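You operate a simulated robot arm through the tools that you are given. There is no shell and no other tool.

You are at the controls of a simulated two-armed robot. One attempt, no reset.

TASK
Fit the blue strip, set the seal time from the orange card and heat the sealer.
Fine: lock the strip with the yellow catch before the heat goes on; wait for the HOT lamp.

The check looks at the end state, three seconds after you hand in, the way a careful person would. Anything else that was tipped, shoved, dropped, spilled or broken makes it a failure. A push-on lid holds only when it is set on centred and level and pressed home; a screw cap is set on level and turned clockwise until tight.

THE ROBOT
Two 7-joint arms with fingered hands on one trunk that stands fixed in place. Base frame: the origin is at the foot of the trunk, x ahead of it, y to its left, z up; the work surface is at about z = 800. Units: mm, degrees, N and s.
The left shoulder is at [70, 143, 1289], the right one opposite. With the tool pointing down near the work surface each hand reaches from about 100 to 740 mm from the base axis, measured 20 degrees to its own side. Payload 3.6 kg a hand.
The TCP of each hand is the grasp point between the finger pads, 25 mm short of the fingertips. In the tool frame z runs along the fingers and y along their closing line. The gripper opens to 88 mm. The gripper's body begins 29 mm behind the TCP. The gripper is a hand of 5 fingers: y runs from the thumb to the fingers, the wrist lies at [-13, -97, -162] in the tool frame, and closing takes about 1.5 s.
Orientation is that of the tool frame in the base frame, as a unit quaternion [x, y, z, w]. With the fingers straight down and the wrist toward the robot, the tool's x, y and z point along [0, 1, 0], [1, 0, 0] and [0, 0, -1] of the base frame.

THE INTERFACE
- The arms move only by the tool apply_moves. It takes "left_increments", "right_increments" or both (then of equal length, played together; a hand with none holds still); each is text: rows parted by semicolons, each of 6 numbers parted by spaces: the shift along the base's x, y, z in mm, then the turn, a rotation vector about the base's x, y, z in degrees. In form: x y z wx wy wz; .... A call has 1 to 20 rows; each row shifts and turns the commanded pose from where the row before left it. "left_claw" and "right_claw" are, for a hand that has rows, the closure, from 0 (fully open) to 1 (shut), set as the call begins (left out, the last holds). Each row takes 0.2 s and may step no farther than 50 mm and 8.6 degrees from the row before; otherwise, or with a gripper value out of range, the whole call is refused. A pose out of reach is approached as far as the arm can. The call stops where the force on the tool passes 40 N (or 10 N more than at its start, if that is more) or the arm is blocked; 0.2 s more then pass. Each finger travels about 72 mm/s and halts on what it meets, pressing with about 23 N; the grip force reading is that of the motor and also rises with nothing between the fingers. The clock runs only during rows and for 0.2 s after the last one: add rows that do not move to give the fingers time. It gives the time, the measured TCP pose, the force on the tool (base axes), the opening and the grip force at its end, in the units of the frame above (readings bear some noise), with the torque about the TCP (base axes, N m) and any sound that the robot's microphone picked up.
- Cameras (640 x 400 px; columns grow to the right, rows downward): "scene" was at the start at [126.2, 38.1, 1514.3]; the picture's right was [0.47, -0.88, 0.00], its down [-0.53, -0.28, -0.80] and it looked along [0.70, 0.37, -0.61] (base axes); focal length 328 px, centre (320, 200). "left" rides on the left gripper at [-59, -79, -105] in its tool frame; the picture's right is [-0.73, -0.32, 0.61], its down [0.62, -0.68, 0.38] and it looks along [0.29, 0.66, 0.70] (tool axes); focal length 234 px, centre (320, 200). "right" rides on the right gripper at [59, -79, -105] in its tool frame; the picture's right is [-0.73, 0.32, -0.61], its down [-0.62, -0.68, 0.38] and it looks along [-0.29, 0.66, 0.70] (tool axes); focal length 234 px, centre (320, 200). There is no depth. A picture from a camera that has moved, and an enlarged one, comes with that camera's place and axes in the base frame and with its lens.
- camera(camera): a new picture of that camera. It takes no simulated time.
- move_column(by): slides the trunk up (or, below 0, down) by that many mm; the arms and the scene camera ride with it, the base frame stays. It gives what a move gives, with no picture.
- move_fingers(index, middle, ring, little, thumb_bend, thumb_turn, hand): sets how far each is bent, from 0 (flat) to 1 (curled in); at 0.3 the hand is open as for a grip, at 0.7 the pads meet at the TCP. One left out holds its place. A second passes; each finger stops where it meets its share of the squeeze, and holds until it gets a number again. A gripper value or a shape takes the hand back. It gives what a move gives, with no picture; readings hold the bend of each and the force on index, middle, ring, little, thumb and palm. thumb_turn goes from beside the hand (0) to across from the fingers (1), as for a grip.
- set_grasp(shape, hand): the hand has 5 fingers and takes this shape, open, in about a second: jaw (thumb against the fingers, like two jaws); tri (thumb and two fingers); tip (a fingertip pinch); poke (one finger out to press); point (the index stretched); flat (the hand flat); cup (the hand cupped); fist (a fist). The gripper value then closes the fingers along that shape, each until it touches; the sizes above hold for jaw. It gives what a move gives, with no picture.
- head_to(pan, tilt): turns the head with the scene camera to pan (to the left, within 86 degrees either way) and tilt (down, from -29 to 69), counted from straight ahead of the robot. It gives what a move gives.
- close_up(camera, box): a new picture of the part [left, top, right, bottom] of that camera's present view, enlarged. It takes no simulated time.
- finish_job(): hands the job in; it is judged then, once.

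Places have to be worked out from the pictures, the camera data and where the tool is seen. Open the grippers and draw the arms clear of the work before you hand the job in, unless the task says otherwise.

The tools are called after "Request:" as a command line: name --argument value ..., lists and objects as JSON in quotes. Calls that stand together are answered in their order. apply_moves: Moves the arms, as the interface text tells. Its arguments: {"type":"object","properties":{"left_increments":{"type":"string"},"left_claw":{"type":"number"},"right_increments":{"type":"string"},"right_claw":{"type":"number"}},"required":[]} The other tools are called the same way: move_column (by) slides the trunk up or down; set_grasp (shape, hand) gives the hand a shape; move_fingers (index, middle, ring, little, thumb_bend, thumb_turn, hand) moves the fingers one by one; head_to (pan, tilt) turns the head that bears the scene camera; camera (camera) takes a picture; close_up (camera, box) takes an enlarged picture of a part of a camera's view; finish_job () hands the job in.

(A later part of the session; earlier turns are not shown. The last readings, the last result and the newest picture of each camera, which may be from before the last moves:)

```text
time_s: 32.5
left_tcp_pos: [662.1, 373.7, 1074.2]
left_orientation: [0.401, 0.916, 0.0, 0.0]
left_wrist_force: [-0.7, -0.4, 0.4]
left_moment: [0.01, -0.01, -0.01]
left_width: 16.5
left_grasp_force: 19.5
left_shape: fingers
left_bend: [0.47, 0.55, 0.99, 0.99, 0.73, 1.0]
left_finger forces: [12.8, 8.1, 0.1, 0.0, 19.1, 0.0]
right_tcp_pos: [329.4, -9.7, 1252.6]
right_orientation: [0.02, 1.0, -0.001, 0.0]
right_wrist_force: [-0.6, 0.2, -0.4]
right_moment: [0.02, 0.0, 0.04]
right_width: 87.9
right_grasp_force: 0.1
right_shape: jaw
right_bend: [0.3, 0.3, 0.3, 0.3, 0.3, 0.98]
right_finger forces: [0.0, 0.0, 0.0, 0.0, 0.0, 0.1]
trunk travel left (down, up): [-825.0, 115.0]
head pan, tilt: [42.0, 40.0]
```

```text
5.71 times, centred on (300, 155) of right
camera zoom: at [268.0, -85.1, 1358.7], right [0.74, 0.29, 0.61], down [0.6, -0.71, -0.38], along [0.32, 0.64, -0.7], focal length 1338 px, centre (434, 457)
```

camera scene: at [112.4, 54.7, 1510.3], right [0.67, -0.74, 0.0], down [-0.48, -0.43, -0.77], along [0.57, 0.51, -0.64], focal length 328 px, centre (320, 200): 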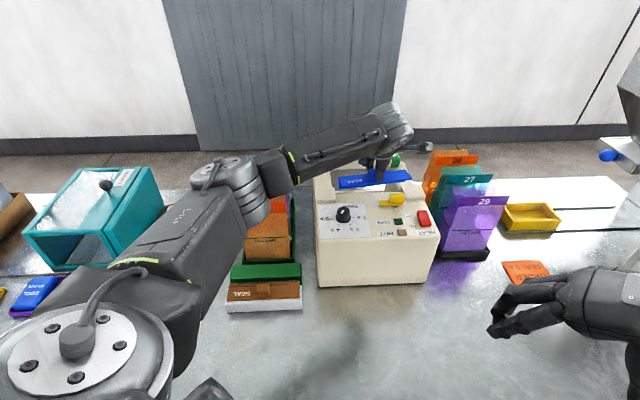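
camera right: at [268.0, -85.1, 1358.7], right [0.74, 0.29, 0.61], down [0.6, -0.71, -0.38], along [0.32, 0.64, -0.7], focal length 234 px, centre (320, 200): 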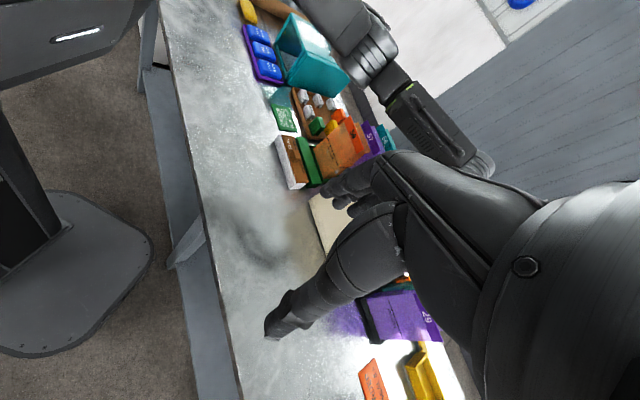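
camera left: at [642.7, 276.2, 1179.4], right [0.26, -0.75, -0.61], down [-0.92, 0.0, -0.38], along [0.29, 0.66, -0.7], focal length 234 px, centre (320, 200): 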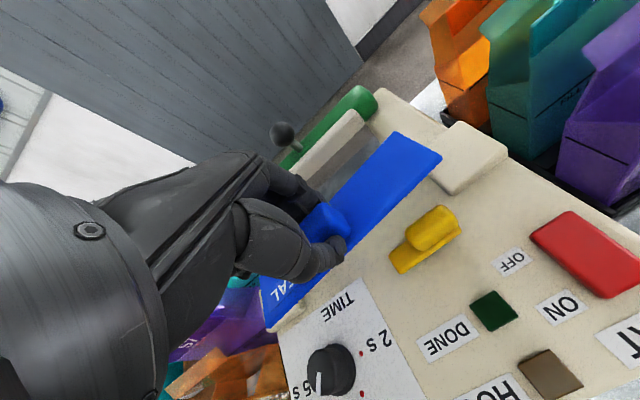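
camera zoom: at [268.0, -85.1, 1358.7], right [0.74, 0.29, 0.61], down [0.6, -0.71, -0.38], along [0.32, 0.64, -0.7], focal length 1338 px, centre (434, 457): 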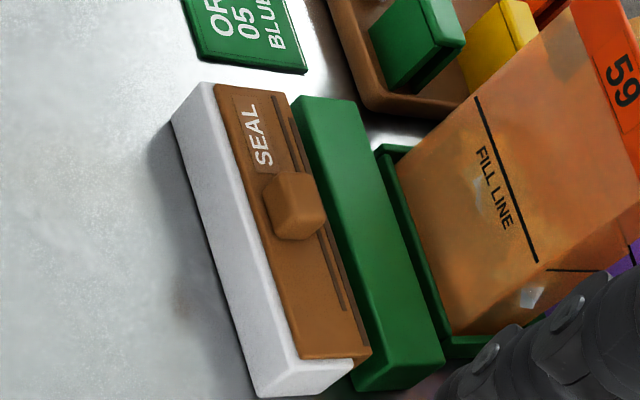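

The tray is a plain block, so the lower body under the strip is part of how it seats. I compare with the identical brown strip and check the strip's ends again, from the scene and left cameras.

Request:
close_up --camera "scene" --box '[222, 278, 252, 312]'

Request:
close_up --camera "scene" --box '[280, 275, 310, 312]'

Request:
close_up --camera "left" --box '[250, 270, 310, 340]'

Request:
close_up --camera "left" --box '[360, 120, 450, 180]'

```text
11.76 times, centred on (237, 295) of scene
camera zoom: at [112.4, 54.7, 1510.3], right [0.67, -0.74, 0.0], down [-0.48, -0.43, -0.77], along [0.57, 0.51, -0.64], focal length 3857 px, centre (1296, -918)
```

zoom: 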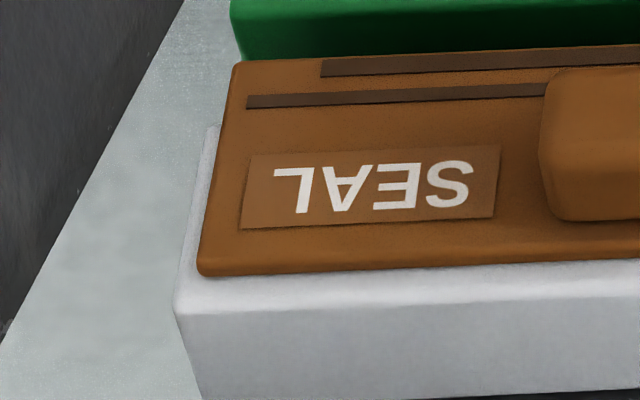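

```text
10.81 times, centred on (295, 294) of scene
camera zoom: at [112.4, 54.7, 1510.3], right [0.67, -0.74, 0.0], down [-0.48, -0.43, -0.77], along [0.57, 0.51, -0.64], focal length 3544 px, centre (590, -811)
```

zoom: 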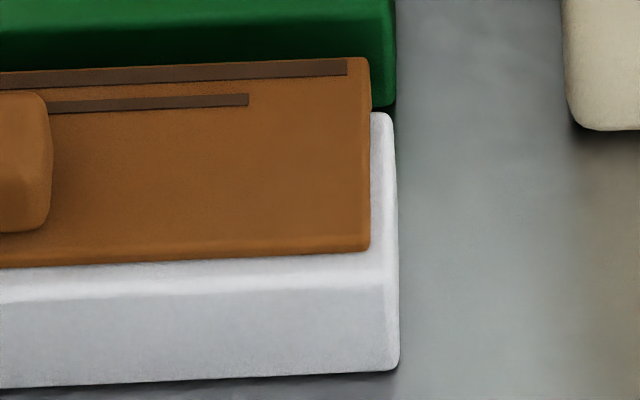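

```text
5.71 times, centred on (280, 305) of left
camera zoom: at [642.7, 276.2, 1179.4], right [0.26, -0.75, -0.61], down [-0.92, 0.0, -0.38], along [0.29, 0.66, -0.7], focal length 1338 px, centre (549, -400)
```

zoom: 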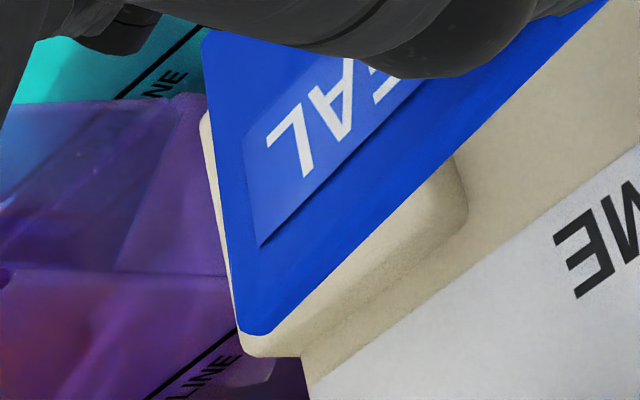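

```text
6.67 times, centred on (405, 150) of left
camera zoom: at [642.7, 276.2, 1179.4], right [0.26, -0.75, -0.61], down [-0.92, 0.0, -0.38], along [0.29, 0.66, -0.7], focal length 1561 px, centre (-247, 533)
```

zoom: 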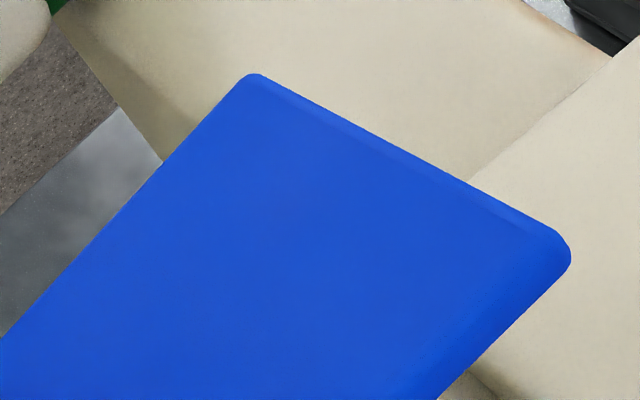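

The lower piece proves to be a skirt, about 36 mm deep, hanging from the strip's far edge. It must drop behind the panel's rear edge while the plate lies between the blocks. I correct the yaw, pitch and roll, shift over the edge, and re-measure.

Request:
apply_moves --left_increments "4 5 3 2.03 -0.57 -1.57; 4 5 3 2.03 -0.57 -1.57; 4.8 4.8 3 2.03 -0.57 -1.57; 0 0 0 0 0 0; 0 0 0 0 0 0"

Request:
close_up --camera "scene" --box '[330, 155, 380, 195]'

Request:
close_up --camera "scene" --box '[380, 155, 430, 195]'

Request:
close_up --camera "left" --box '[350, 90, 490, 190]'

Request:
close_up --camera "left" --box '[230, 260, 330, 360]'

```text
time_s: 33.7
left_tcp_pos: [673.5, 389.5, 1081.7]
left_orientation: [0.438, 0.897, 0.055, -0.008]
left_wrist_force: [0.3, -0.5, -0.9]
left_moment: [-0.03, -0.01, -0.03]
left_width: 16.5
left_grasp_force: 19.6
left_shape: fingers
left_bend: [0.47, 0.55, 0.99, 0.99, 0.73, 1.0]
left_finger forces: [12.7, 8.0, 0.0, 0.1, 19.1, 0.0]
right_tcp_pos: [329.2, -9.7, 1251.4]
right_orientation: [0.02, 1.0, -0.001, 0.001]
right_wrist_force: [0.3, -0.4, 0.4]
right_moment: [0.02, 0.01, -0.03]
right_width: 88.0
right_grasp_force: 0.0
right_shape: jaw
right_bend: [0.3, 0.3, 0.3, 0.3, 0.3, 0.98]
right_finger forces: [0.1, 0.0, 0.1, 0.0, 0.1, 0.0]
trunk travel left (down, up): [-825.0, 115.0]
head pan, tilt: [42.0, 40.0]
```

```text
10.00 times, centred on (355, 175) of scene
camera zoom: at [113.0, 54.2, 1510.2], right [0.67, -0.74, 0.0], down [-0.48, -0.43, -0.77], along [0.57, 0.51, -0.64], focal length 3278 px, centre (-30, 450)
```

zoom: 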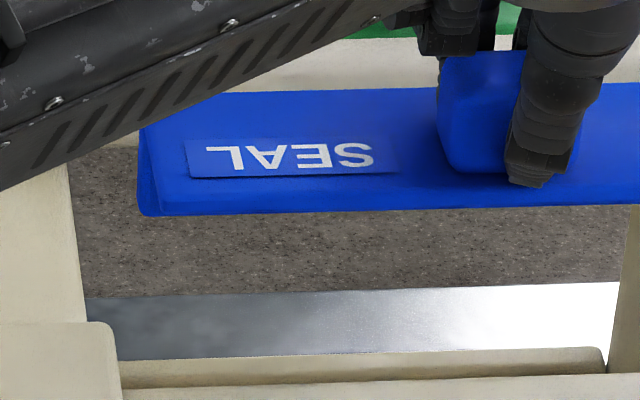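

```text
10.00 times, centred on (405, 175) of scene
camera zoom: at [113.0, 54.2, 1510.2], right [0.67, -0.74, 0.0], down [-0.48, -0.43, -0.77], along [0.57, 0.51, -0.64], focal length 3278 px, centre (-530, 450)
```

zoom: 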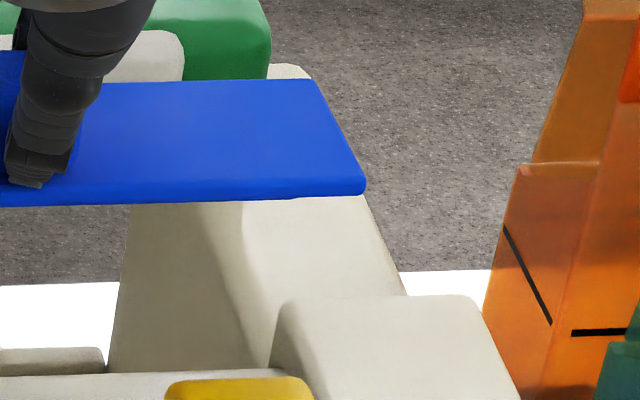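

```text
4.00 times, centred on (420, 140) of left
camera zoom: at [644.5, 282.6, 1176.3], right [0.21, -0.7, -0.68], down [-0.91, 0.11, -0.4], along [0.36, 0.7, -0.61], focal length 937 px, centre (-80, 440)
```

zoom: 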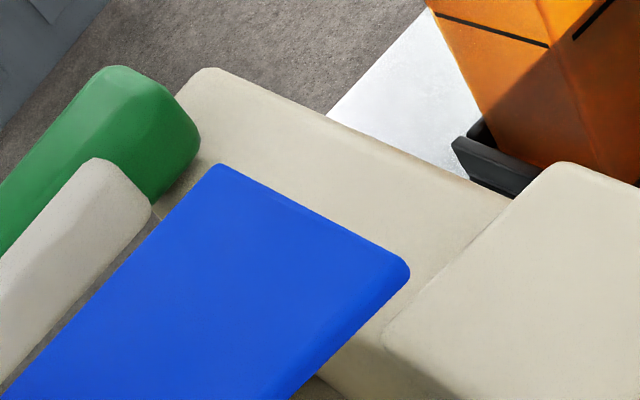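

```text
4.00 times, centred on (280, 310) of left
camera zoom: at [644.5, 282.6, 1176.3], right [0.21, -0.7, -0.68], down [-0.91, 0.11, -0.4], along [0.36, 0.7, -0.61], focal length 937 px, centre (480, -240)
```

zoom: 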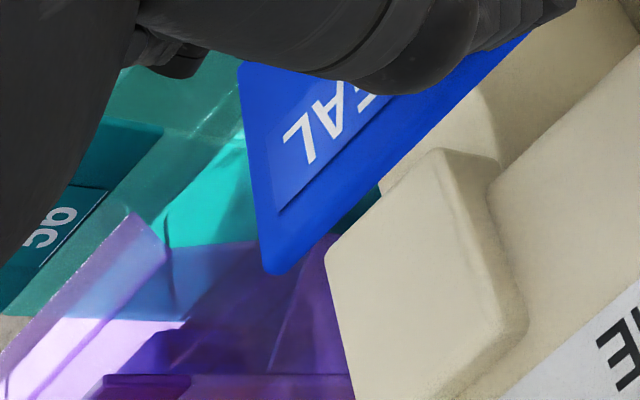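

The strip is now parallel to the landing and level. Earlier overhead views hinted at a ledge or slot just behind the panel edge, so I move up and aside to look straight down at that edge before lowering.

Request:
apply_moves --left_increments "0 0 30 0 0 0; 0 0 30 0 0 0; -7.1 35.3 0 0 0 0; -7.1 35.3 0 0 0 0; -7.1 35.3 0 0 0 0; 0 0 0 0 0 0"

Request:
camera --camera "left"

Request:
close_up --camera "left" --box '[400, 120, 560, 260]'

```text
time_s: 35.1
left_tcp_pos: [654.5, 494.5, 1141.9]
left_orientation: [0.439, 0.897, 0.054, -0.008]
left_wrist_force: [0.4, 0.0, -0.9]
left_moment: [-0.01, 0.03, 0.0]
left_width: 16.5
left_grasp_force: 20.3
left_shape: fingers
left_bend: [0.47, 0.55, 0.99, 0.99, 0.73, 1.0]
left_finger forces: [12.8, 7.7, 0.0, 0.0, 19.1, 0.1]
right_tcp_pos: [329.5, -9.4, 1252.0]
right_orientation: [0.021, 1.0, 0.0, 0.0]
right_wrist_force: [0.1, 0.4, 0.0]
right_moment: [-0.02, -0.01, -0.03]
right_width: 87.7
right_grasp_force: 0.0
right_shape: jaw
right_bend: [0.3, 0.3, 0.3, 0.3, 0.3, 0.98]
right_finger forces: [0.0, 0.0, 0.1, 0.0, 0.0, 0.0]
trunk travel left (down, up): [-825.0, 115.0]
head pan, tilt: [42.0, 40.0]
```

```text
taken
camera left: at [623.3, 388.6, 1235.7], right [0.21, -0.7, -0.68], down [-0.91, 0.11, -0.4], along [0.36, 0.7, -0.61], focal length 234 px, centre (320, 200)
```

left: 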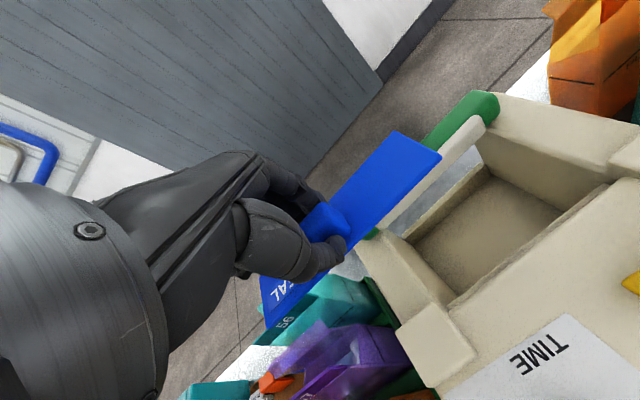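

```text
2.86 times, centred on (480, 190) of left
camera zoom: at [623.3, 388.6, 1235.7], right [0.21, -0.7, -0.68], down [-0.91, 0.11, -0.4], along [0.36, 0.7, -0.61], focal length 669 px, centre (-137, 229)
```

zoom: 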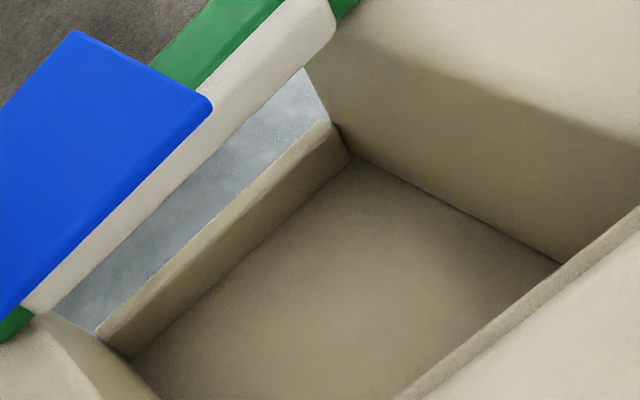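

This is a clear view of the recess and its near rail. I zoom in on the rail next to the panel edge.

Request:
close_up --camera "left" --box '[430, 170, 630, 320]'

Request:
close_up --camera "left" --box '[540, 160, 640, 240]'

Request:
close_up --camera "left" --box '[420, 250, 520, 340]'

```text
2.67 times, centred on (530, 245) of left
camera zoom: at [623.3, 388.6, 1235.7], right [0.21, -0.7, -0.68], down [-0.91, 0.11, -0.4], along [0.36, 0.7, -0.61], focal length 624 px, centre (-240, 80)
```

zoom: 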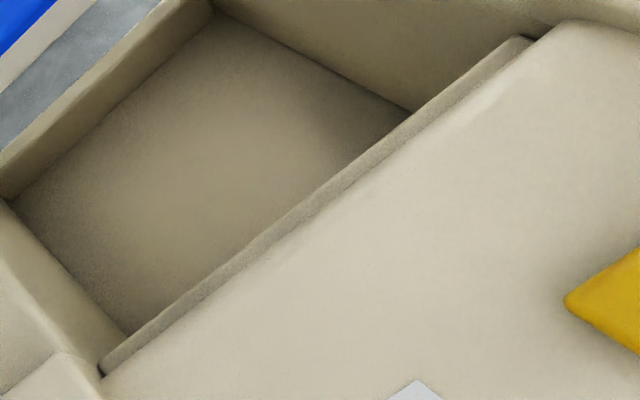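

```text
5.00 times, centred on (590, 200) of left
camera zoom: at [623.3, 388.6, 1235.7], right [0.21, -0.7, -0.68], down [-0.91, 0.11, -0.4], along [0.36, 0.7, -0.61], focal length 1171 px, centre (-1030, 200)
```

zoom: 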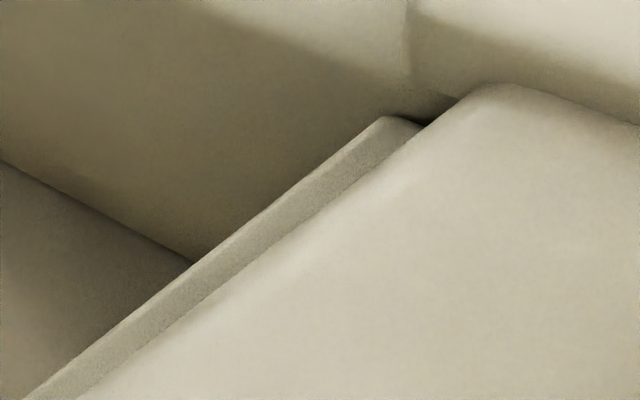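

```text
4.44 times, centred on (470, 295) of left
camera zoom: at [623.3, 388.6, 1235.7], right [0.21, -0.7, -0.68], down [-0.91, 0.11, -0.4], along [0.36, 0.7, -0.61], focal length 1041 px, centre (-347, -222)
```

zoom: 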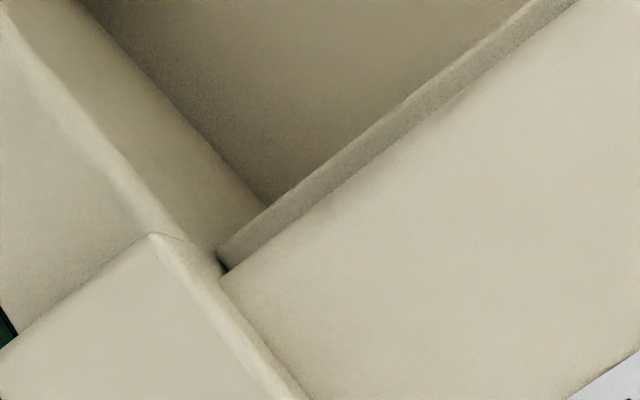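

There is a separate thin rail behind the panel with what seems a slot between them, probably for the skirt. I rotate the hand (strip held high) to look straight down and measure the slot's width.

Request:
apply_moves --left_increments "-3 1 2 0 0 7.4; -3 1 2 0 0 7.4; -3 1 2 0 0 7.4; -3 1 0 0 0 7.4; -3 1 0 0 0 7.4; -3 1 0 0 0 7.4; -3 1 0 0 0 7.4; 0 0 0 0 0 0"

Request:
camera --camera "left"

Request:
close_up --camera "left" --box '[440, 270, 560, 360]'

Request:
close_up --camera "left" --box '[540, 300, 640, 390]'

```text
time_s: 36.9
left_tcp_pos: [632.0, 502.9, 1149.6]
left_orientation: [0.001, 0.998, 0.046, -0.031]
left_wrist_force: [-0.2, 0.5, -0.2]
left_moment: [-0.04, 0.0, -0.02]
left_width: 16.6
left_grasp_force: 19.6
left_shape: fingers
left_bend: [0.47, 0.55, 0.99, 0.99, 0.73, 1.0]
left_finger forces: [12.6, 6.6, 0.1, 0.1, 19.1, 0.0]
right_tcp_pos: [329.7, -8.6, 1252.2]
right_orientation: [0.02, 1.0, -0.001, 0.0]
right_wrist_force: [0.3, 0.1, -0.3]
right_moment: [0.01, 0.0, 0.04]
right_width: 88.0
right_grasp_force: 0.1
right_shape: jaw
right_bend: [0.3, 0.3, 0.3, 0.3, 0.3, 0.98]
right_finger forces: [0.0, 0.0, 0.0, 0.0, 0.0, 0.0]
trunk travel left (down, up): [-825.0, 115.0]
head pan, tilt: [42.0, 40.0]
```

```text
taken
camera left: at [696.0, 412.9, 1242.8], right [0.69, -0.27, -0.68], down [-0.65, -0.64, -0.41], along [-0.33, 0.72, -0.61], focal length 234 px, centre (320, 200)
```

left: 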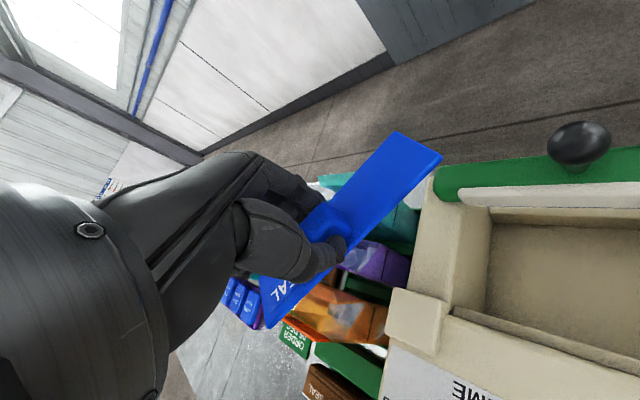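

```text
4.44 times, centred on (500, 315) of left
camera zoom: at [696.0, 412.9, 1242.8], right [0.69, -0.27, -0.68], down [-0.65, -0.64, -0.41], along [-0.33, 0.72, -0.61], focal length 1041 px, centre (-480, -311)
```

zoom: 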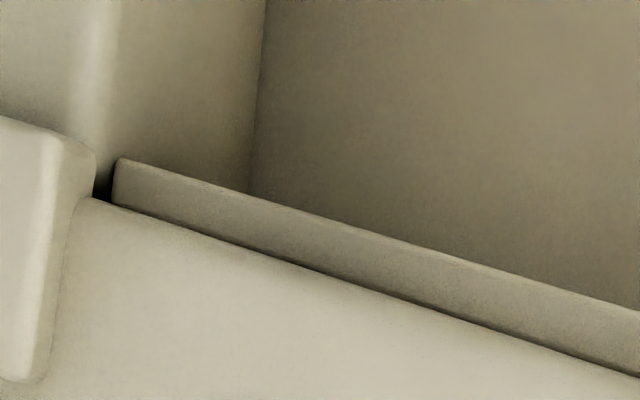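

```text
4.44 times, centred on (590, 345) of left
camera zoom: at [696.0, 412.9, 1242.8], right [0.69, -0.27, -0.68], down [-0.65, -0.64, -0.41], along [-0.33, 0.72, -0.61], focal length 1041 px, centre (-880, -444)
```

zoom: 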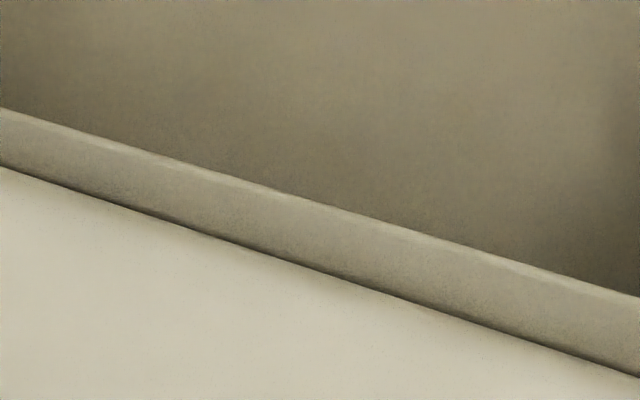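

From directly above there is almost no gap between the panel and the rail. Before inserting I need the strip's real underside profile, so I raise it in front of the head camera, end-on.

Request:
apply_moves --left_increments "-10 -10 35 0 0 3; -20 -18 35 0 0 3; -22 -20 35 0 0 3; -25 -20 35 0 0 3; -25 -21 35 0 0 3; -25 -21 35 0 0 3; -25 -21 35 0 0 3; -25 -21 35 0 0 3; -25 -21 20 0 0 3; 0 0 0 0 0 0"

Request:
head_to --pan 42 --tilt 15

Request:
camera --camera "scene"

```text
time_s: 39.1
left_tcp_pos: [627.4, 499.2, 1162.0]
left_orientation: [-0.007, 0.999, 0.045, -0.027]
left_wrist_force: [0.2, -0.6, -0.2]
left_moment: [-0.02, 0.03, 0.02]
left_width: 16.8
left_grasp_force: 19.1
left_shape: fingers
left_bend: [0.47, 0.55, 0.99, 0.99, 0.73, 1.0]
left_finger forces: [12.7, 6.7, 0.1, 0.0, 19.2, 0.0]
left hand out of reach, approached as far as the arm can: row 1, 2, 3, 4, 5, 6, 7, 8, 9
right_tcp_pos: [330.2, -9.2, 1252.1]
right_orientation: [0.02, 1.0, -0.001, 0.001]
right_wrist_force: [-0.1, -0.5, 0.6]
right_moment: [-0.01, -0.01, 0.01]
right_width: 88.4
right_grasp_force: 0.1
right_shape: jaw
right_bend: [0.3, 0.3, 0.3, 0.3, 0.3, 0.98]
right_finger forces: [0.0, 0.1, 0.1, 0.0, 0.0, 0.1]
trunk travel left (down, up): [-825.0, 115.0]
head pan, tilt: [42.0, 40.0]
```

```text
time_s: 40.0
left_tcp_pos: [626.6, 498.9, 1163.0]
left_orientation: [-0.007, 0.999, 0.044, -0.028]
left_wrist_force: [-0.4, -0.4, 0.3]
left_moment: [0.0, -0.01, 0.05]
left_width: 16.9
left_grasp_force: 18.9
left_shape: fingers
left_bend: [0.47, 0.55, 0.99, 0.99, 0.73, 1.0]
left_finger forces: [12.7, 6.7, 0.1, 0.0, 19.0, 0.1]
right_tcp_pos: [329.9, -9.3, 1252.9]
right_orientation: [0.02, 1.0, 0.0, 0.0]
right_wrist_force: [-0.2, 0.9, 0.5]
right_moment: [-0.01, -0.02, 0.0]
right_width: 87.8
right_grasp_force: 0.0
right_shape: jaw
right_bend: [0.3, 0.3, 0.3, 0.3, 0.3, 0.98]
right_finger forces: [0.1, 0.0, 0.0, 0.0, 0.0, 0.0]
trunk travel left (down, up): [-825.0, 115.0]
head pan, tilt: [42.0, 15.0]
```

```text
taken
camera scene: at [119.4, 59.8, 1549.7], right [0.67, -0.74, 0.0], down [-0.19, -0.17, -0.97], along [0.72, 0.65, -0.26], focal length 328 px, centre (320, 200)
```

scene: 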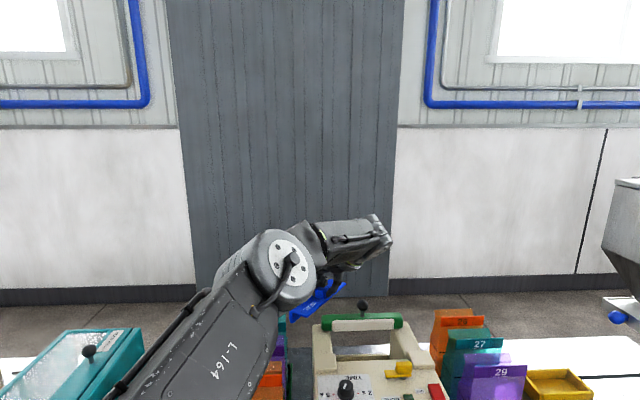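

The wrist can't turn further that way, so I keep the present turn and just bring the strip up and back, level with the head camera.

Request:
apply_moves --left_increments "-10 -10 30 0 0 -1; -20 -16 31 0 0 -1; -20 -16 31 0 0 -1; -20 -16 31 0 0 -1; -20 -16 31 0 0 -1; -20 -16 31 0 0 0; -20 -16 31 0 0 0; -20 -16 31 0 0 0; -20 -16 31 0 0 0; -20 -16 31 0 0 0; 0 0 0 0 0 0"

Request:
camera --camera "scene"

```text
time_s: 42.4
left_tcp_pos: [613.2, 499.3, 1203.9]
left_orientation: [0.038, 0.998, 0.046, -0.022]
left_wrist_force: [0.1, 0.1, -0.5]
left_moment: [0.02, 0.03, 0.01]
left_width: 16.5
left_grasp_force: 19.1
left_shape: fingers
left_bend: [0.47, 0.55, 0.99, 0.99, 0.73, 1.0]
left_finger forces: [12.8, 6.8, 0.0, 0.0, 19.2, 0.0]
left hand out of reach, approached as far as the arm can: row 1, 2, 3, 4, 5, 6, 7, 8, 9, 10
right_tcp_pos: [330.4, -9.1, 1253.1]
right_orientation: [0.02, 1.0, -0.001, 0.0]
right_wrist_force: [-0.3, -0.7, 0.1]
right_moment: [-0.03, -0.02, 0.0]
right_width: 87.7
right_grasp_force: 0.0
right_shape: jaw
right_bend: [0.3, 0.3, 0.3, 0.3, 0.3, 0.98]
right_finger forces: [0.0, 0.0, 0.0, 0.0, 0.0, 0.0]
trunk travel left (down, up): [-825.0, 115.0]
head pan, tilt: [42.0, 15.0]
```

```text
taken
camera scene: at [119.3, 59.8, 1549.8], right [0.67, -0.74, 0.0], down [-0.19, -0.17, -0.97], along [0.72, 0.65, -0.26], focal length 328 px, centre (320, 200)
```

scene: 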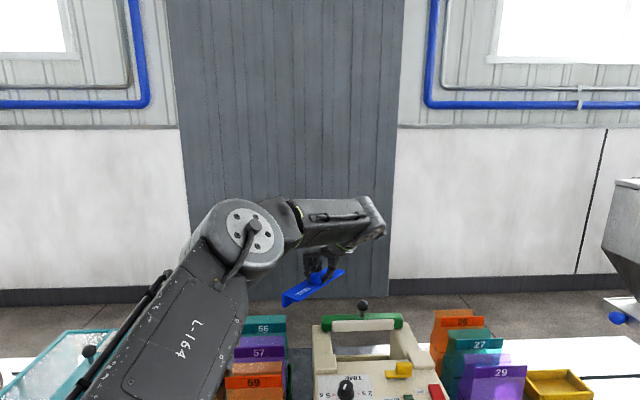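

Request:
close_up --camera "scene" --box '[270, 240, 360, 320]'

Request:
apply_moves --left_increments "-10 -10 5 0 0 -8; -10 -10 10 0 0 -8; -10 -10 15 0 0 -8; -15 -15 25 0 0 -8; -20 -15 31 0 0 -5; -20 -16 31 0 0 0; -20 -16 31 0 0 0; -20 -16 31 0 0 0; -20 -16 31 0 0 0; -20 -16 31 0 0 0; 0 0 0 0 0 0"

Request:
camera --camera "scene"

```text
5.00 times, centred on (315, 280) of scene
camera zoom: at [119.3, 59.8, 1549.8], right [0.67, -0.74, 0.0], down [-0.19, -0.17, -0.97], along [0.72, 0.65, -0.26], focal length 1639 px, centre (345, -200)
```

zoom: 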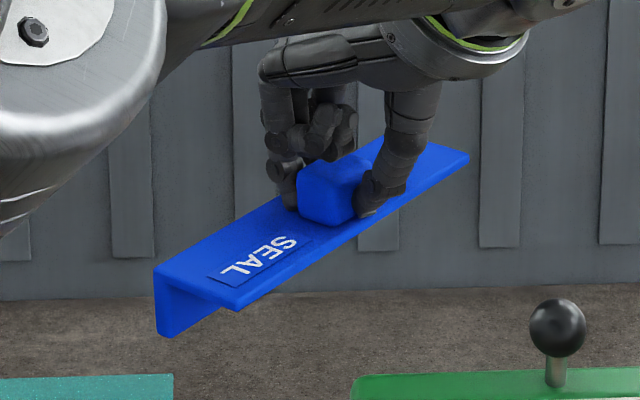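

```text
time_s: 44.8
left_tcp_pos: [549.8, 375.3, 1392.7]
left_orientation: [0.353, 0.934, 0.052, -0.006]
left_wrist_force: [-0.2, -0.2, -0.6]
left_moment: [0.01, 0.06, 0.03]
left_width: 16.6
left_grasp_force: 19.2
left_shape: fingers
left_bend: [0.47, 0.55, 0.99, 0.99, 0.73, 1.0]
left_finger forces: [12.7, 6.7, 0.0, 0.0, 19.4, 0.0]
left hand out of reach, approached as far as the arm can: row 7, 8, 9, 10
right_tcp_pos: [329.8, -9.1, 1251.9]
right_orientation: [0.02, 1.0, -0.001, 0.0]
right_wrist_force: [0.6, 0.8, -0.1]
right_moment: [0.03, -0.01, 0.04]
right_width: 88.0
right_grasp_force: 0.0
right_shape: jaw
right_bend: [0.3, 0.3, 0.3, 0.3, 0.3, 0.98]
right_finger forces: [0.0, 0.0, 0.0, 0.0, 0.1, 0.0]
trunk travel left (down, up): [-825.0, 115.0]
head pan, tilt: [42.0, 15.0]
```

```text
taken
camera scene: at [119.3, 60.4, 1549.7], right [0.67, -0.74, 0.0], down [-0.19, -0.17, -0.97], along [0.72, 0.65, -0.26], focal length 328 px, centre (320, 200)
```

scene: 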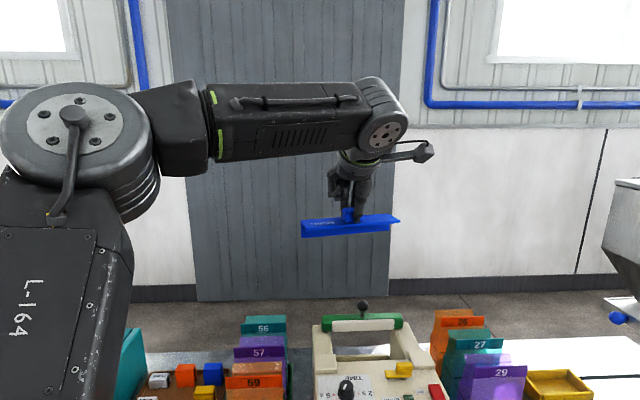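

The close-up confirms an L-shaped strip with the skirt flush at the far edge. I take a zoom from this higher pose for dimensions.

Request:
close_up --camera "scene" --box '[290, 170, 420, 250]'

Request:
close_up --camera "scene" --box '[295, 205, 335, 245]'

```text
4.92 times, centred on (355, 210) of scene
camera zoom: at [119.3, 60.4, 1549.7], right [0.67, -0.74, 0.0], down [-0.19, -0.17, -0.97], along [0.72, 0.65, -0.26], focal length 1614 px, centre (148, 151)
```

zoom: 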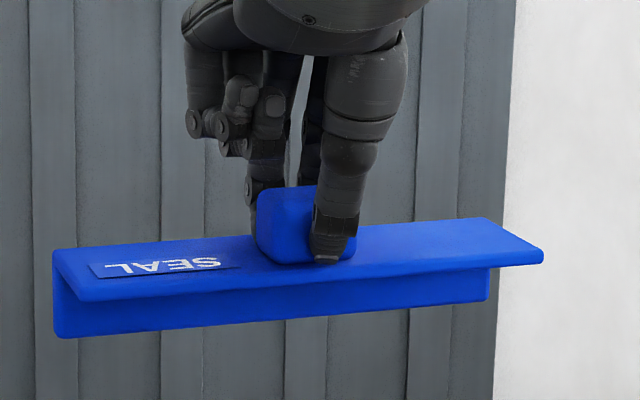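

```text
10.00 times, centred on (315, 225) of scene
camera zoom: at [119.3, 60.4, 1549.7], right [0.67, -0.74, 0.0], down [-0.19, -0.17, -0.97], along [0.72, 0.65, -0.26], focal length 3278 px, centre (370, -50)
```

zoom: 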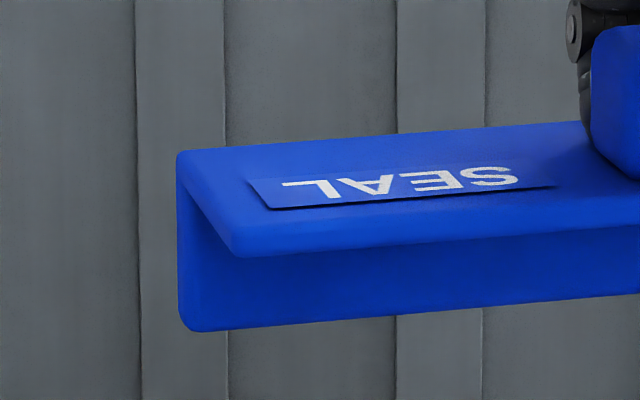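

The strip is L-shaped: a plate with a 27 mm skirt at its far edge. It should hook over the panel and the rear rail (rail far edge at v≈175), with the plate lying between the blocks. I return to hover above the landing, about 9 mm farther back than before.

Request:
apply_moves --left_increments "32.5 5.15 -20 0 0 -2.7; 32.5 5.15 -20 0 0 -2.7; 32.5 5.15 -20 0 0 -2.7; 32.6 5.15 -20 0 0 -2.8; 0 0 -42 0 0 0; 0 0 -42 0 0 0; 0 0 -42 0 0 0; 0 0 -42 0 0 0; 0 0 -44 0 0 0; 0 0 0 0 0 0"

Request:
head_to --pan 42 --tilt 40

Request:
close_up --camera "scene" --box '[330, 140, 430, 220]'

Request:
close_up --camera "left" --box '[350, 90, 490, 190]'

Request:
close_up --camera "left" --box '[230, 260, 330, 360]'

```text
time_s: 47.0
left_tcp_pos: [678.8, 395.0, 1098.9]
left_orientation: [0.437, 0.898, 0.052, -0.005]
left_wrist_force: [-0.5, -0.1, -0.7]
left_moment: [-0.04, 0.04, -0.02]
left_width: 16.5
left_grasp_force: 18.7
left_shape: fingers
left_bend: [0.47, 0.55, 0.99, 0.99, 0.73, 1.0]
left_finger forces: [12.7, 7.0, 0.0, 0.0, 19.3, 0.1]
right_tcp_pos: [330.5, -10.2, 1252.3]
right_orientation: [0.02, 1.0, -0.001, 0.0]
right_wrist_force: [-0.2, 0.5, 0.8]
right_moment: [-0.02, 0.01, 0.01]
right_width: 87.8
right_grasp_force: 0.1
right_shape: jaw
right_bend: [0.3, 0.3, 0.3, 0.3, 0.3, 0.98]
right_finger forces: [0.0, 0.1, 0.0, 0.1, 0.0, 0.0]
trunk travel left (down, up): [-825.0, 115.0]
head pan, tilt: [42.0, 15.0]
```

```text
time_s: 47.9
left_tcp_pos: [678.1, 395.2, 1100.2]
left_orientation: [0.437, 0.898, 0.053, -0.005]
left_wrist_force: [-0.1, 0.9, -0.7]
left_moment: [-0.01, 0.04, -0.04]
left_width: 16.7
left_grasp_force: 19.4
left_shape: fingers
left_bend: [0.47, 0.55, 0.99, 0.99, 0.73, 1.0]
left_finger forces: [12.7, 6.9, 0.1, 0.1, 19.3, 0.0]
right_tcp_pos: [329.7, -10.0, 1252.2]
right_orientation: [0.02, 1.0, 0.001, 0.0]
right_wrist_force: [-0.3, -0.8, -0.1]
right_moment: [0.03, 0.02, 0.03]
right_width: 87.8
right_grasp_force: 0.1
right_shape: jaw
right_bend: [0.3, 0.3, 0.3, 0.3, 0.3, 0.98]
right_finger forces: [0.1, 0.0, 0.0, 0.0, 0.0, 0.1]
trunk travel left (down, up): [-825.0, 115.0]
head pan, tilt: [42.0, 40.0]
```

```text
5.00 times, centred on (380, 180) of scene
camera zoom: at [113.2, 54.2, 1510.3], right [0.67, -0.74, 0.0], down [-0.48, -0.43, -0.77], along [0.57, 0.51, -0.64], focal length 1639 px, centre (20, 300)
```

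zoom: 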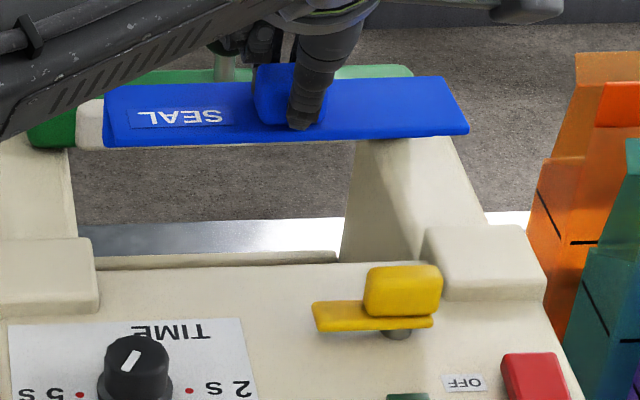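

```text
4.00 times, centred on (420, 140) of left
camera zoom: at [648.2, 289.3, 1194.3], right [0.22, -0.71, -0.67], down [-0.91, 0.11, -0.41], along [0.36, 0.7, -0.62], focal length 937 px, centre (-80, 440)
```

zoom: 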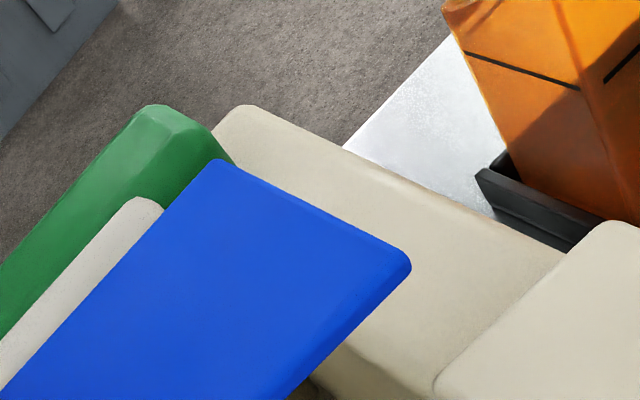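

```text
4.00 times, centred on (280, 310) of left
camera zoom: at [648.2, 289.3, 1194.3], right [0.22, -0.71, -0.67], down [-0.91, 0.11, -0.41], along [0.36, 0.7, -0.62], focal length 937 px, centre (480, -240)
```

zoom: 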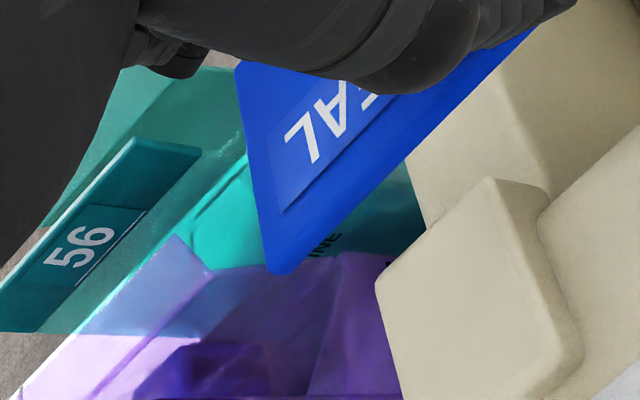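

The strip is level, square and about centred: far edge v≈183, ends 5 mm clear of the blocks. I lower it in stages, watching force.

Request:
apply_moves --left_increments "0 0 -15 0 0 0; 0 0 -15 0 0 0; 0 0 -15 0 0 0; 0 0 -5 0 0 0; 0 0 0 0 0 0"

Request:
close_up --camera "scene" --box '[320, 150, 440, 230]'

Request:
close_up --camera "left" --box '[350, 90, 490, 190]'

Request:
close_up --camera "left" --box '[230, 240, 370, 380]'

```text
time_s: 49.1
left_tcp_pos: [679.8, 395.7, 1049.2]
left_orientation: [0.439, 0.897, 0.052, -0.004]
left_wrist_force: [-0.1, 0.1, 0.2]
left_moment: [-0.03, 0.01, -0.03]
left_width: 16.7
left_grasp_force: 19.6
left_shape: fingers
left_bend: [0.47, 0.55, 0.99, 0.99, 0.73, 1.0]
left_finger forces: [12.7, 6.8, 0.0, 0.1, 19.4, 0.0]
right_tcp_pos: [329.5, -9.6, 1252.6]
right_orientation: [0.02, 1.0, 0.0, 0.0]
right_wrist_force: [0.6, -0.8, 0.1]
right_moment: [-0.02, -0.03, -0.03]
right_width: 87.8
right_grasp_force: 0.1
right_shape: jaw
right_bend: [0.3, 0.3, 0.3, 0.3, 0.3, 0.98]
right_finger forces: [0.0, 0.0, 0.0, 0.0, 0.1, 0.0]
trunk travel left (down, up): [-825.0, 115.0]
head pan, tilt: [42.0, 40.0]
```

```text
5.00 times, centred on (380, 190) of scene
camera zoom: at [113.1, 54.1, 1510.2], right [0.67, -0.74, 0.0], down [-0.48, -0.43, -0.77], along [0.57, 0.51, -0.64], focal length 1639 px, centre (20, 250)
```

zoom: 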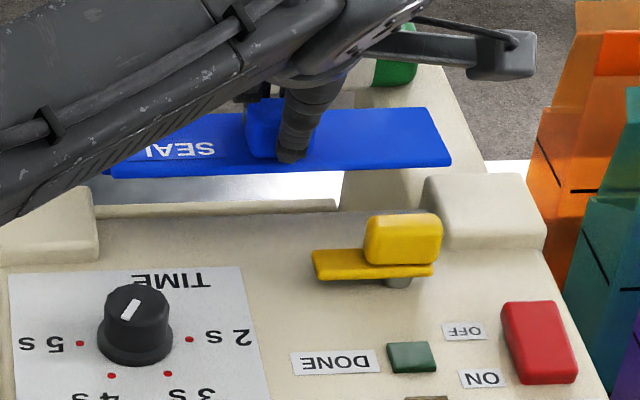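

```text
4.00 times, centred on (420, 140) of left
camera zoom: at [648.6, 289.5, 1144.1], right [0.22, -0.71, -0.67], down [-0.91, 0.11, -0.41], along [0.36, 0.7, -0.62], focal length 937 px, centre (-80, 440)
```

zoom: 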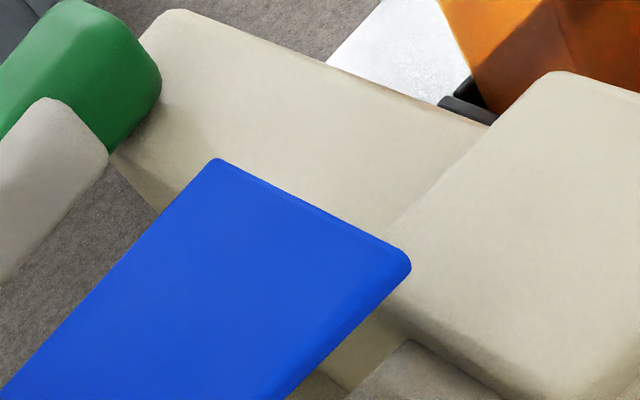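

```text
2.86 times, centred on (300, 310) of left
camera zoom: at [648.6, 289.5, 1144.1], right [0.22, -0.71, -0.67], down [-0.91, 0.11, -0.41], along [0.36, 0.7, -0.62], focal length 669 px, centre (377, -114)
```

zoom: 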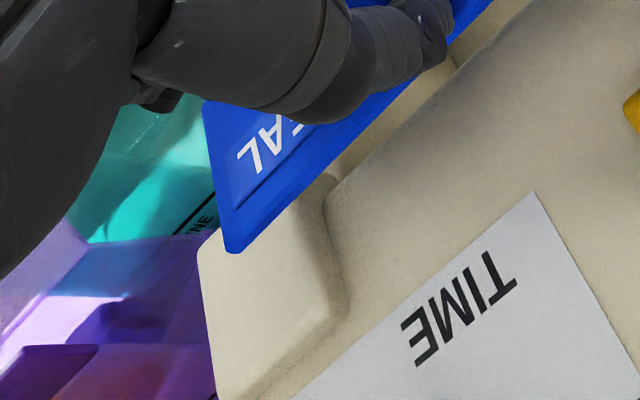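

No contact yet. I check the right-end gap to the block more precisely before going on.

Request:
close_up --camera "left" --box '[400, 120, 540, 240]'

Request:
close_up --camera "scene" --box '[385, 160, 435, 205]'

```text
3.33 times, centred on (470, 180) of left
camera zoom: at [648.6, 289.5, 1144.1], right [0.22, -0.71, -0.67], down [-0.91, 0.11, -0.41], along [0.36, 0.7, -0.62], focal length 781 px, centre (-180, 267)
```

zoom: 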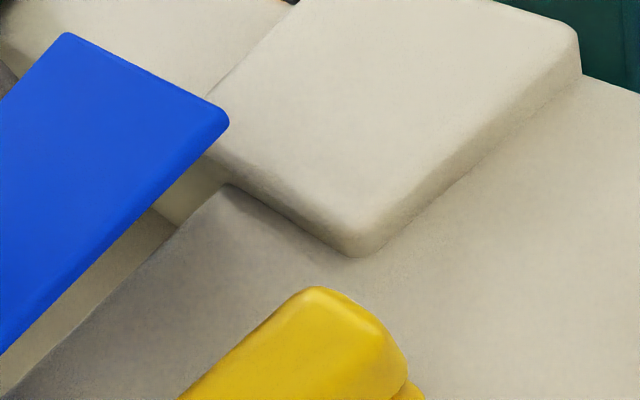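

```text
8.89 times, centred on (410, 182) of scene
camera zoom: at [113.1, 54.1, 1510.2], right [0.67, -0.74, 0.0], down [-0.48, -0.43, -0.77], along [0.57, 0.51, -0.64], focal length 2914 px, centre (-480, 356)
```

zoom: 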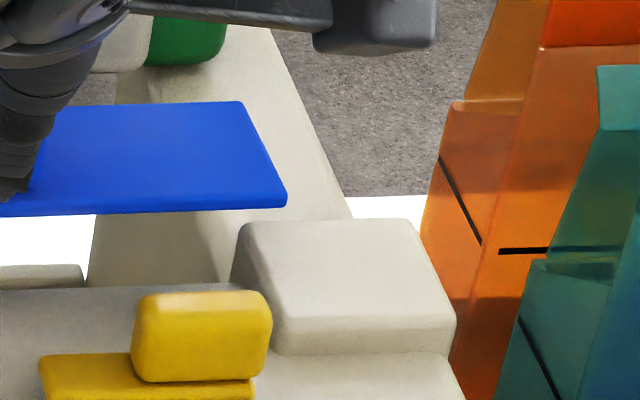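

The strip's right end is only about 1–2 mm from the right block, so I shift 2 mm left along the strip and lower further, in small steps.

Request:
apply_moves --left_increments "-1.4 1.4 -5 0 0 0; 0 0 -10 0 0 0; 0 0 -8 0 0 0; 0 0 0 0 0 0"

Request:
close_up --camera "scene" --box '[320, 150, 440, 230]'

Request:
close_up --camera "left" --box '[380, 100, 520, 220]'

Request:
close_up --camera "left" --box '[230, 240, 370, 380]'

```text
time_s: 50.1
left_tcp_pos: [678.3, 396.2, 1026.9]
left_orientation: [0.438, 0.897, 0.052, -0.005]
left_wrist_force: [0.5, -1.2, -1.3]
left_moment: [0.01, -0.03, -0.01]
left_width: 16.8
left_grasp_force: 19.5
left_shape: fingers
left_bend: [0.47, 0.55, 0.99, 0.99, 0.73, 1.0]
left_finger forces: [12.8, 6.8, 0.1, 0.0, 19.4, 0.1]
right_tcp_pos: [329.2, -9.1, 1252.3]
right_orientation: [0.02, 1.0, 0.0, 0.0]
right_wrist_force: [0.0, 0.5, 0.3]
right_moment: [0.01, 0.01, -0.06]
right_width: 87.9
right_grasp_force: 0.1
right_shape: jaw
right_bend: [0.3, 0.3, 0.3, 0.3, 0.3, 0.98]
right_finger forces: [0.0, 0.1, 0.0, 0.1, 0.0, 0.1]
trunk travel left (down, up): [-825.0, 115.0]
head pan, tilt: [42.0, 40.0]
```

```text
5.00 times, centred on (380, 190) of scene
camera zoom: at [113.0, 54.2, 1510.2], right [0.67, -0.74, 0.0], down [-0.48, -0.43, -0.77], along [0.57, 0.51, -0.64], focal length 1639 px, centre (20, 250)
```

zoom: 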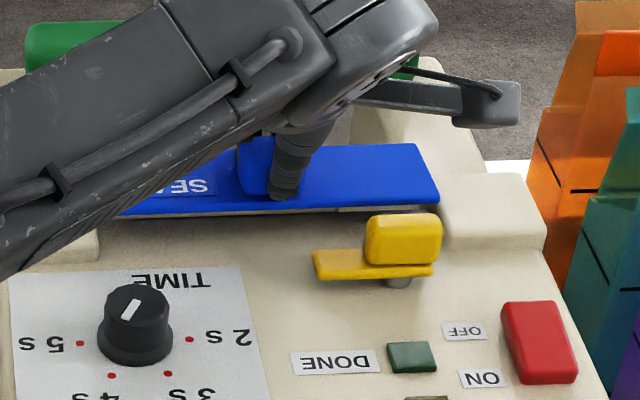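

```text
3.33 times, centred on (450, 160) of left
camera zoom: at [647.3, 290.8, 1120.8], right [0.22, -0.71, -0.67], down [-0.91, 0.11, -0.41], along [0.36, 0.7, -0.62], focal length 781 px, centre (-113, 333)
```

zoom: 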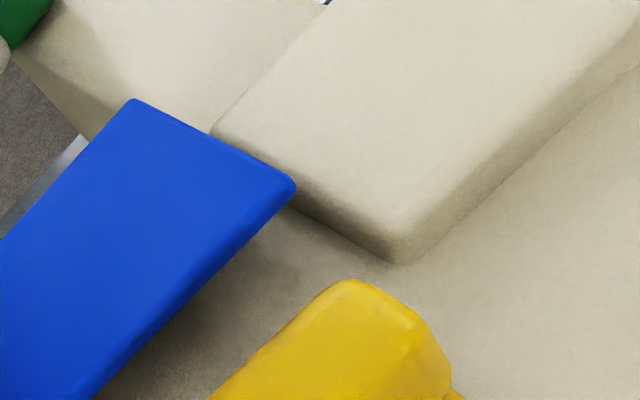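

```text
2.86 times, centred on (300, 310) of left
camera zoom: at [647.3, 290.8, 1120.8], right [0.22, -0.71, -0.67], down [-0.91, 0.11, -0.41], along [0.36, 0.7, -0.62], focal length 669 px, centre (377, -114)
```

zoom: 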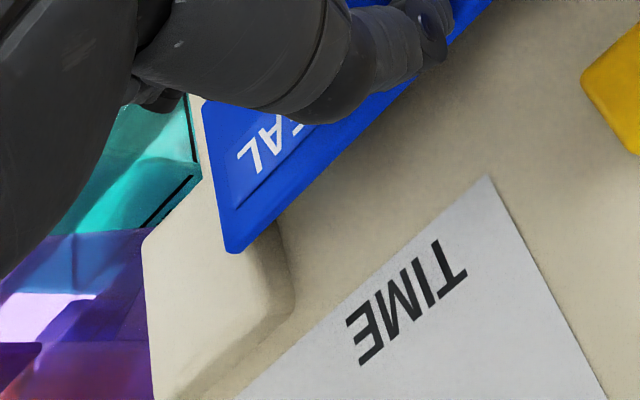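

The skirt has already passed below the panel top without touching, and both end gaps look fine. I continue down in short steps.

Request:
apply_moves --left_increments "0 0 -5 0 0 0; 0 0 -5 0 0 0; 0 0 0 0 0 0"

Request:
apply_moves --left_increments "0 0 -3 0 0 0; 0 0 -3 0 0 0; 0 0 0 0 0 0"

Request:
close_up --camera "left" --box '[360, 100, 520, 240]'

Request:
close_up --camera "scene" --box '[320, 150, 440, 230]'

```text
time_s: 50.9
left_tcp_pos: [678.5, 396.0, 1017.2]
left_orientation: [0.439, 0.897, 0.052, -0.005]
left_wrist_force: [0.3, -0.5, -0.4]
left_moment: [0.0, 0.01, 0.01]
left_width: 16.6
left_grasp_force: 19.2
left_shape: fingers
left_bend: [0.47, 0.55, 0.99, 0.99, 0.73, 1.0]
left_finger forces: [12.7, 6.8, 0.0, 0.0, 19.5, 0.0]
right_tcp_pos: [329.1, -9.1, 1252.1]
right_orientation: [0.021, 1.0, -0.001, 0.0]
right_wrist_force: [0.3, -0.1, 0.4]
right_moment: [0.03, 0.01, 0.01]
right_width: 87.8
right_grasp_force: 0.0
right_shape: jaw
right_bend: [0.3, 0.3, 0.3, 0.3, 0.3, 0.98]
right_finger forces: [0.0, 0.1, 0.1, 0.0, 0.1, 0.0]
trunk travel left (down, up): [-825.0, 115.0]
head pan, tilt: [42.0, 40.0]
```

```text
time_s: 51.7
left_tcp_pos: [679.7, 395.4, 1010.4]
left_orientation: [0.439, 0.897, 0.052, -0.005]
left_wrist_force: [0.8, 0.3, -0.2]
left_moment: [-0.03, 0.01, -0.01]
left_width: 16.4
left_grasp_force: 19.3
left_shape: fingers
left_bend: [0.47, 0.55, 0.99, 0.99, 0.73, 1.0]
left_finger forces: [12.7, 6.7, 0.0, 0.1, 19.3, 0.1]
right_tcp_pos: [329.2, -9.5, 1252.3]
right_orientation: [0.02, 1.0, 0.0, 0.001]
right_wrist_force: [0.0, 0.0, -0.1]
right_moment: [0.0, 0.03, 0.01]
right_width: 87.7
right_grasp_force: 0.1
right_shape: jaw
right_bend: [0.3, 0.3, 0.3, 0.3, 0.3, 0.98]
right_finger forces: [0.1, 0.1, 0.0, 0.0, 0.1, 0.0]
trunk travel left (down, up): [-825.0, 115.0]
head pan, tilt: [42.0, 40.0]
```

```text
2.86 times, centred on (440, 170) of left
camera zoom: at [647.4, 290.6, 1105.4], right [0.22, -0.71, -0.67], down [-0.91, 0.11, -0.41], along [0.36, 0.7, -0.62], focal length 669 px, centre (-23, 286)
```

zoom: 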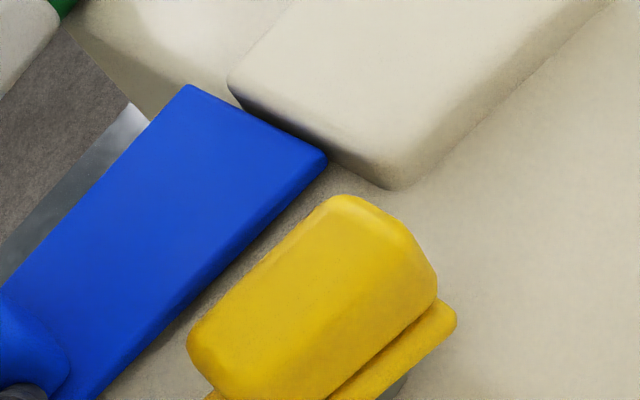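

```text
5.00 times, centred on (380, 190) of scene
camera zoom: at [113.1, 54.2, 1510.2], right [0.67, -0.74, 0.0], down [-0.48, -0.43, -0.77], along [0.57, 0.51, -0.64], focal length 1639 px, centre (20, 250)
```

zoom: 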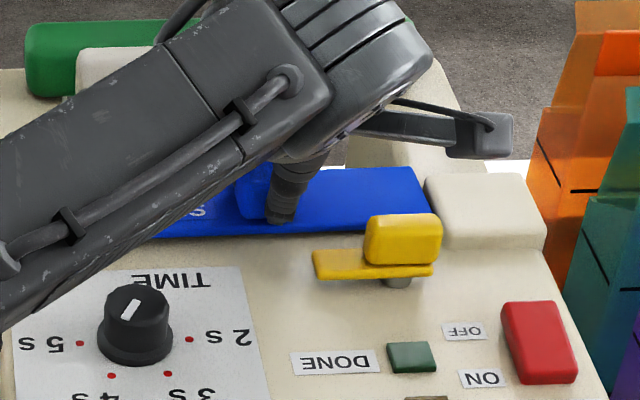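

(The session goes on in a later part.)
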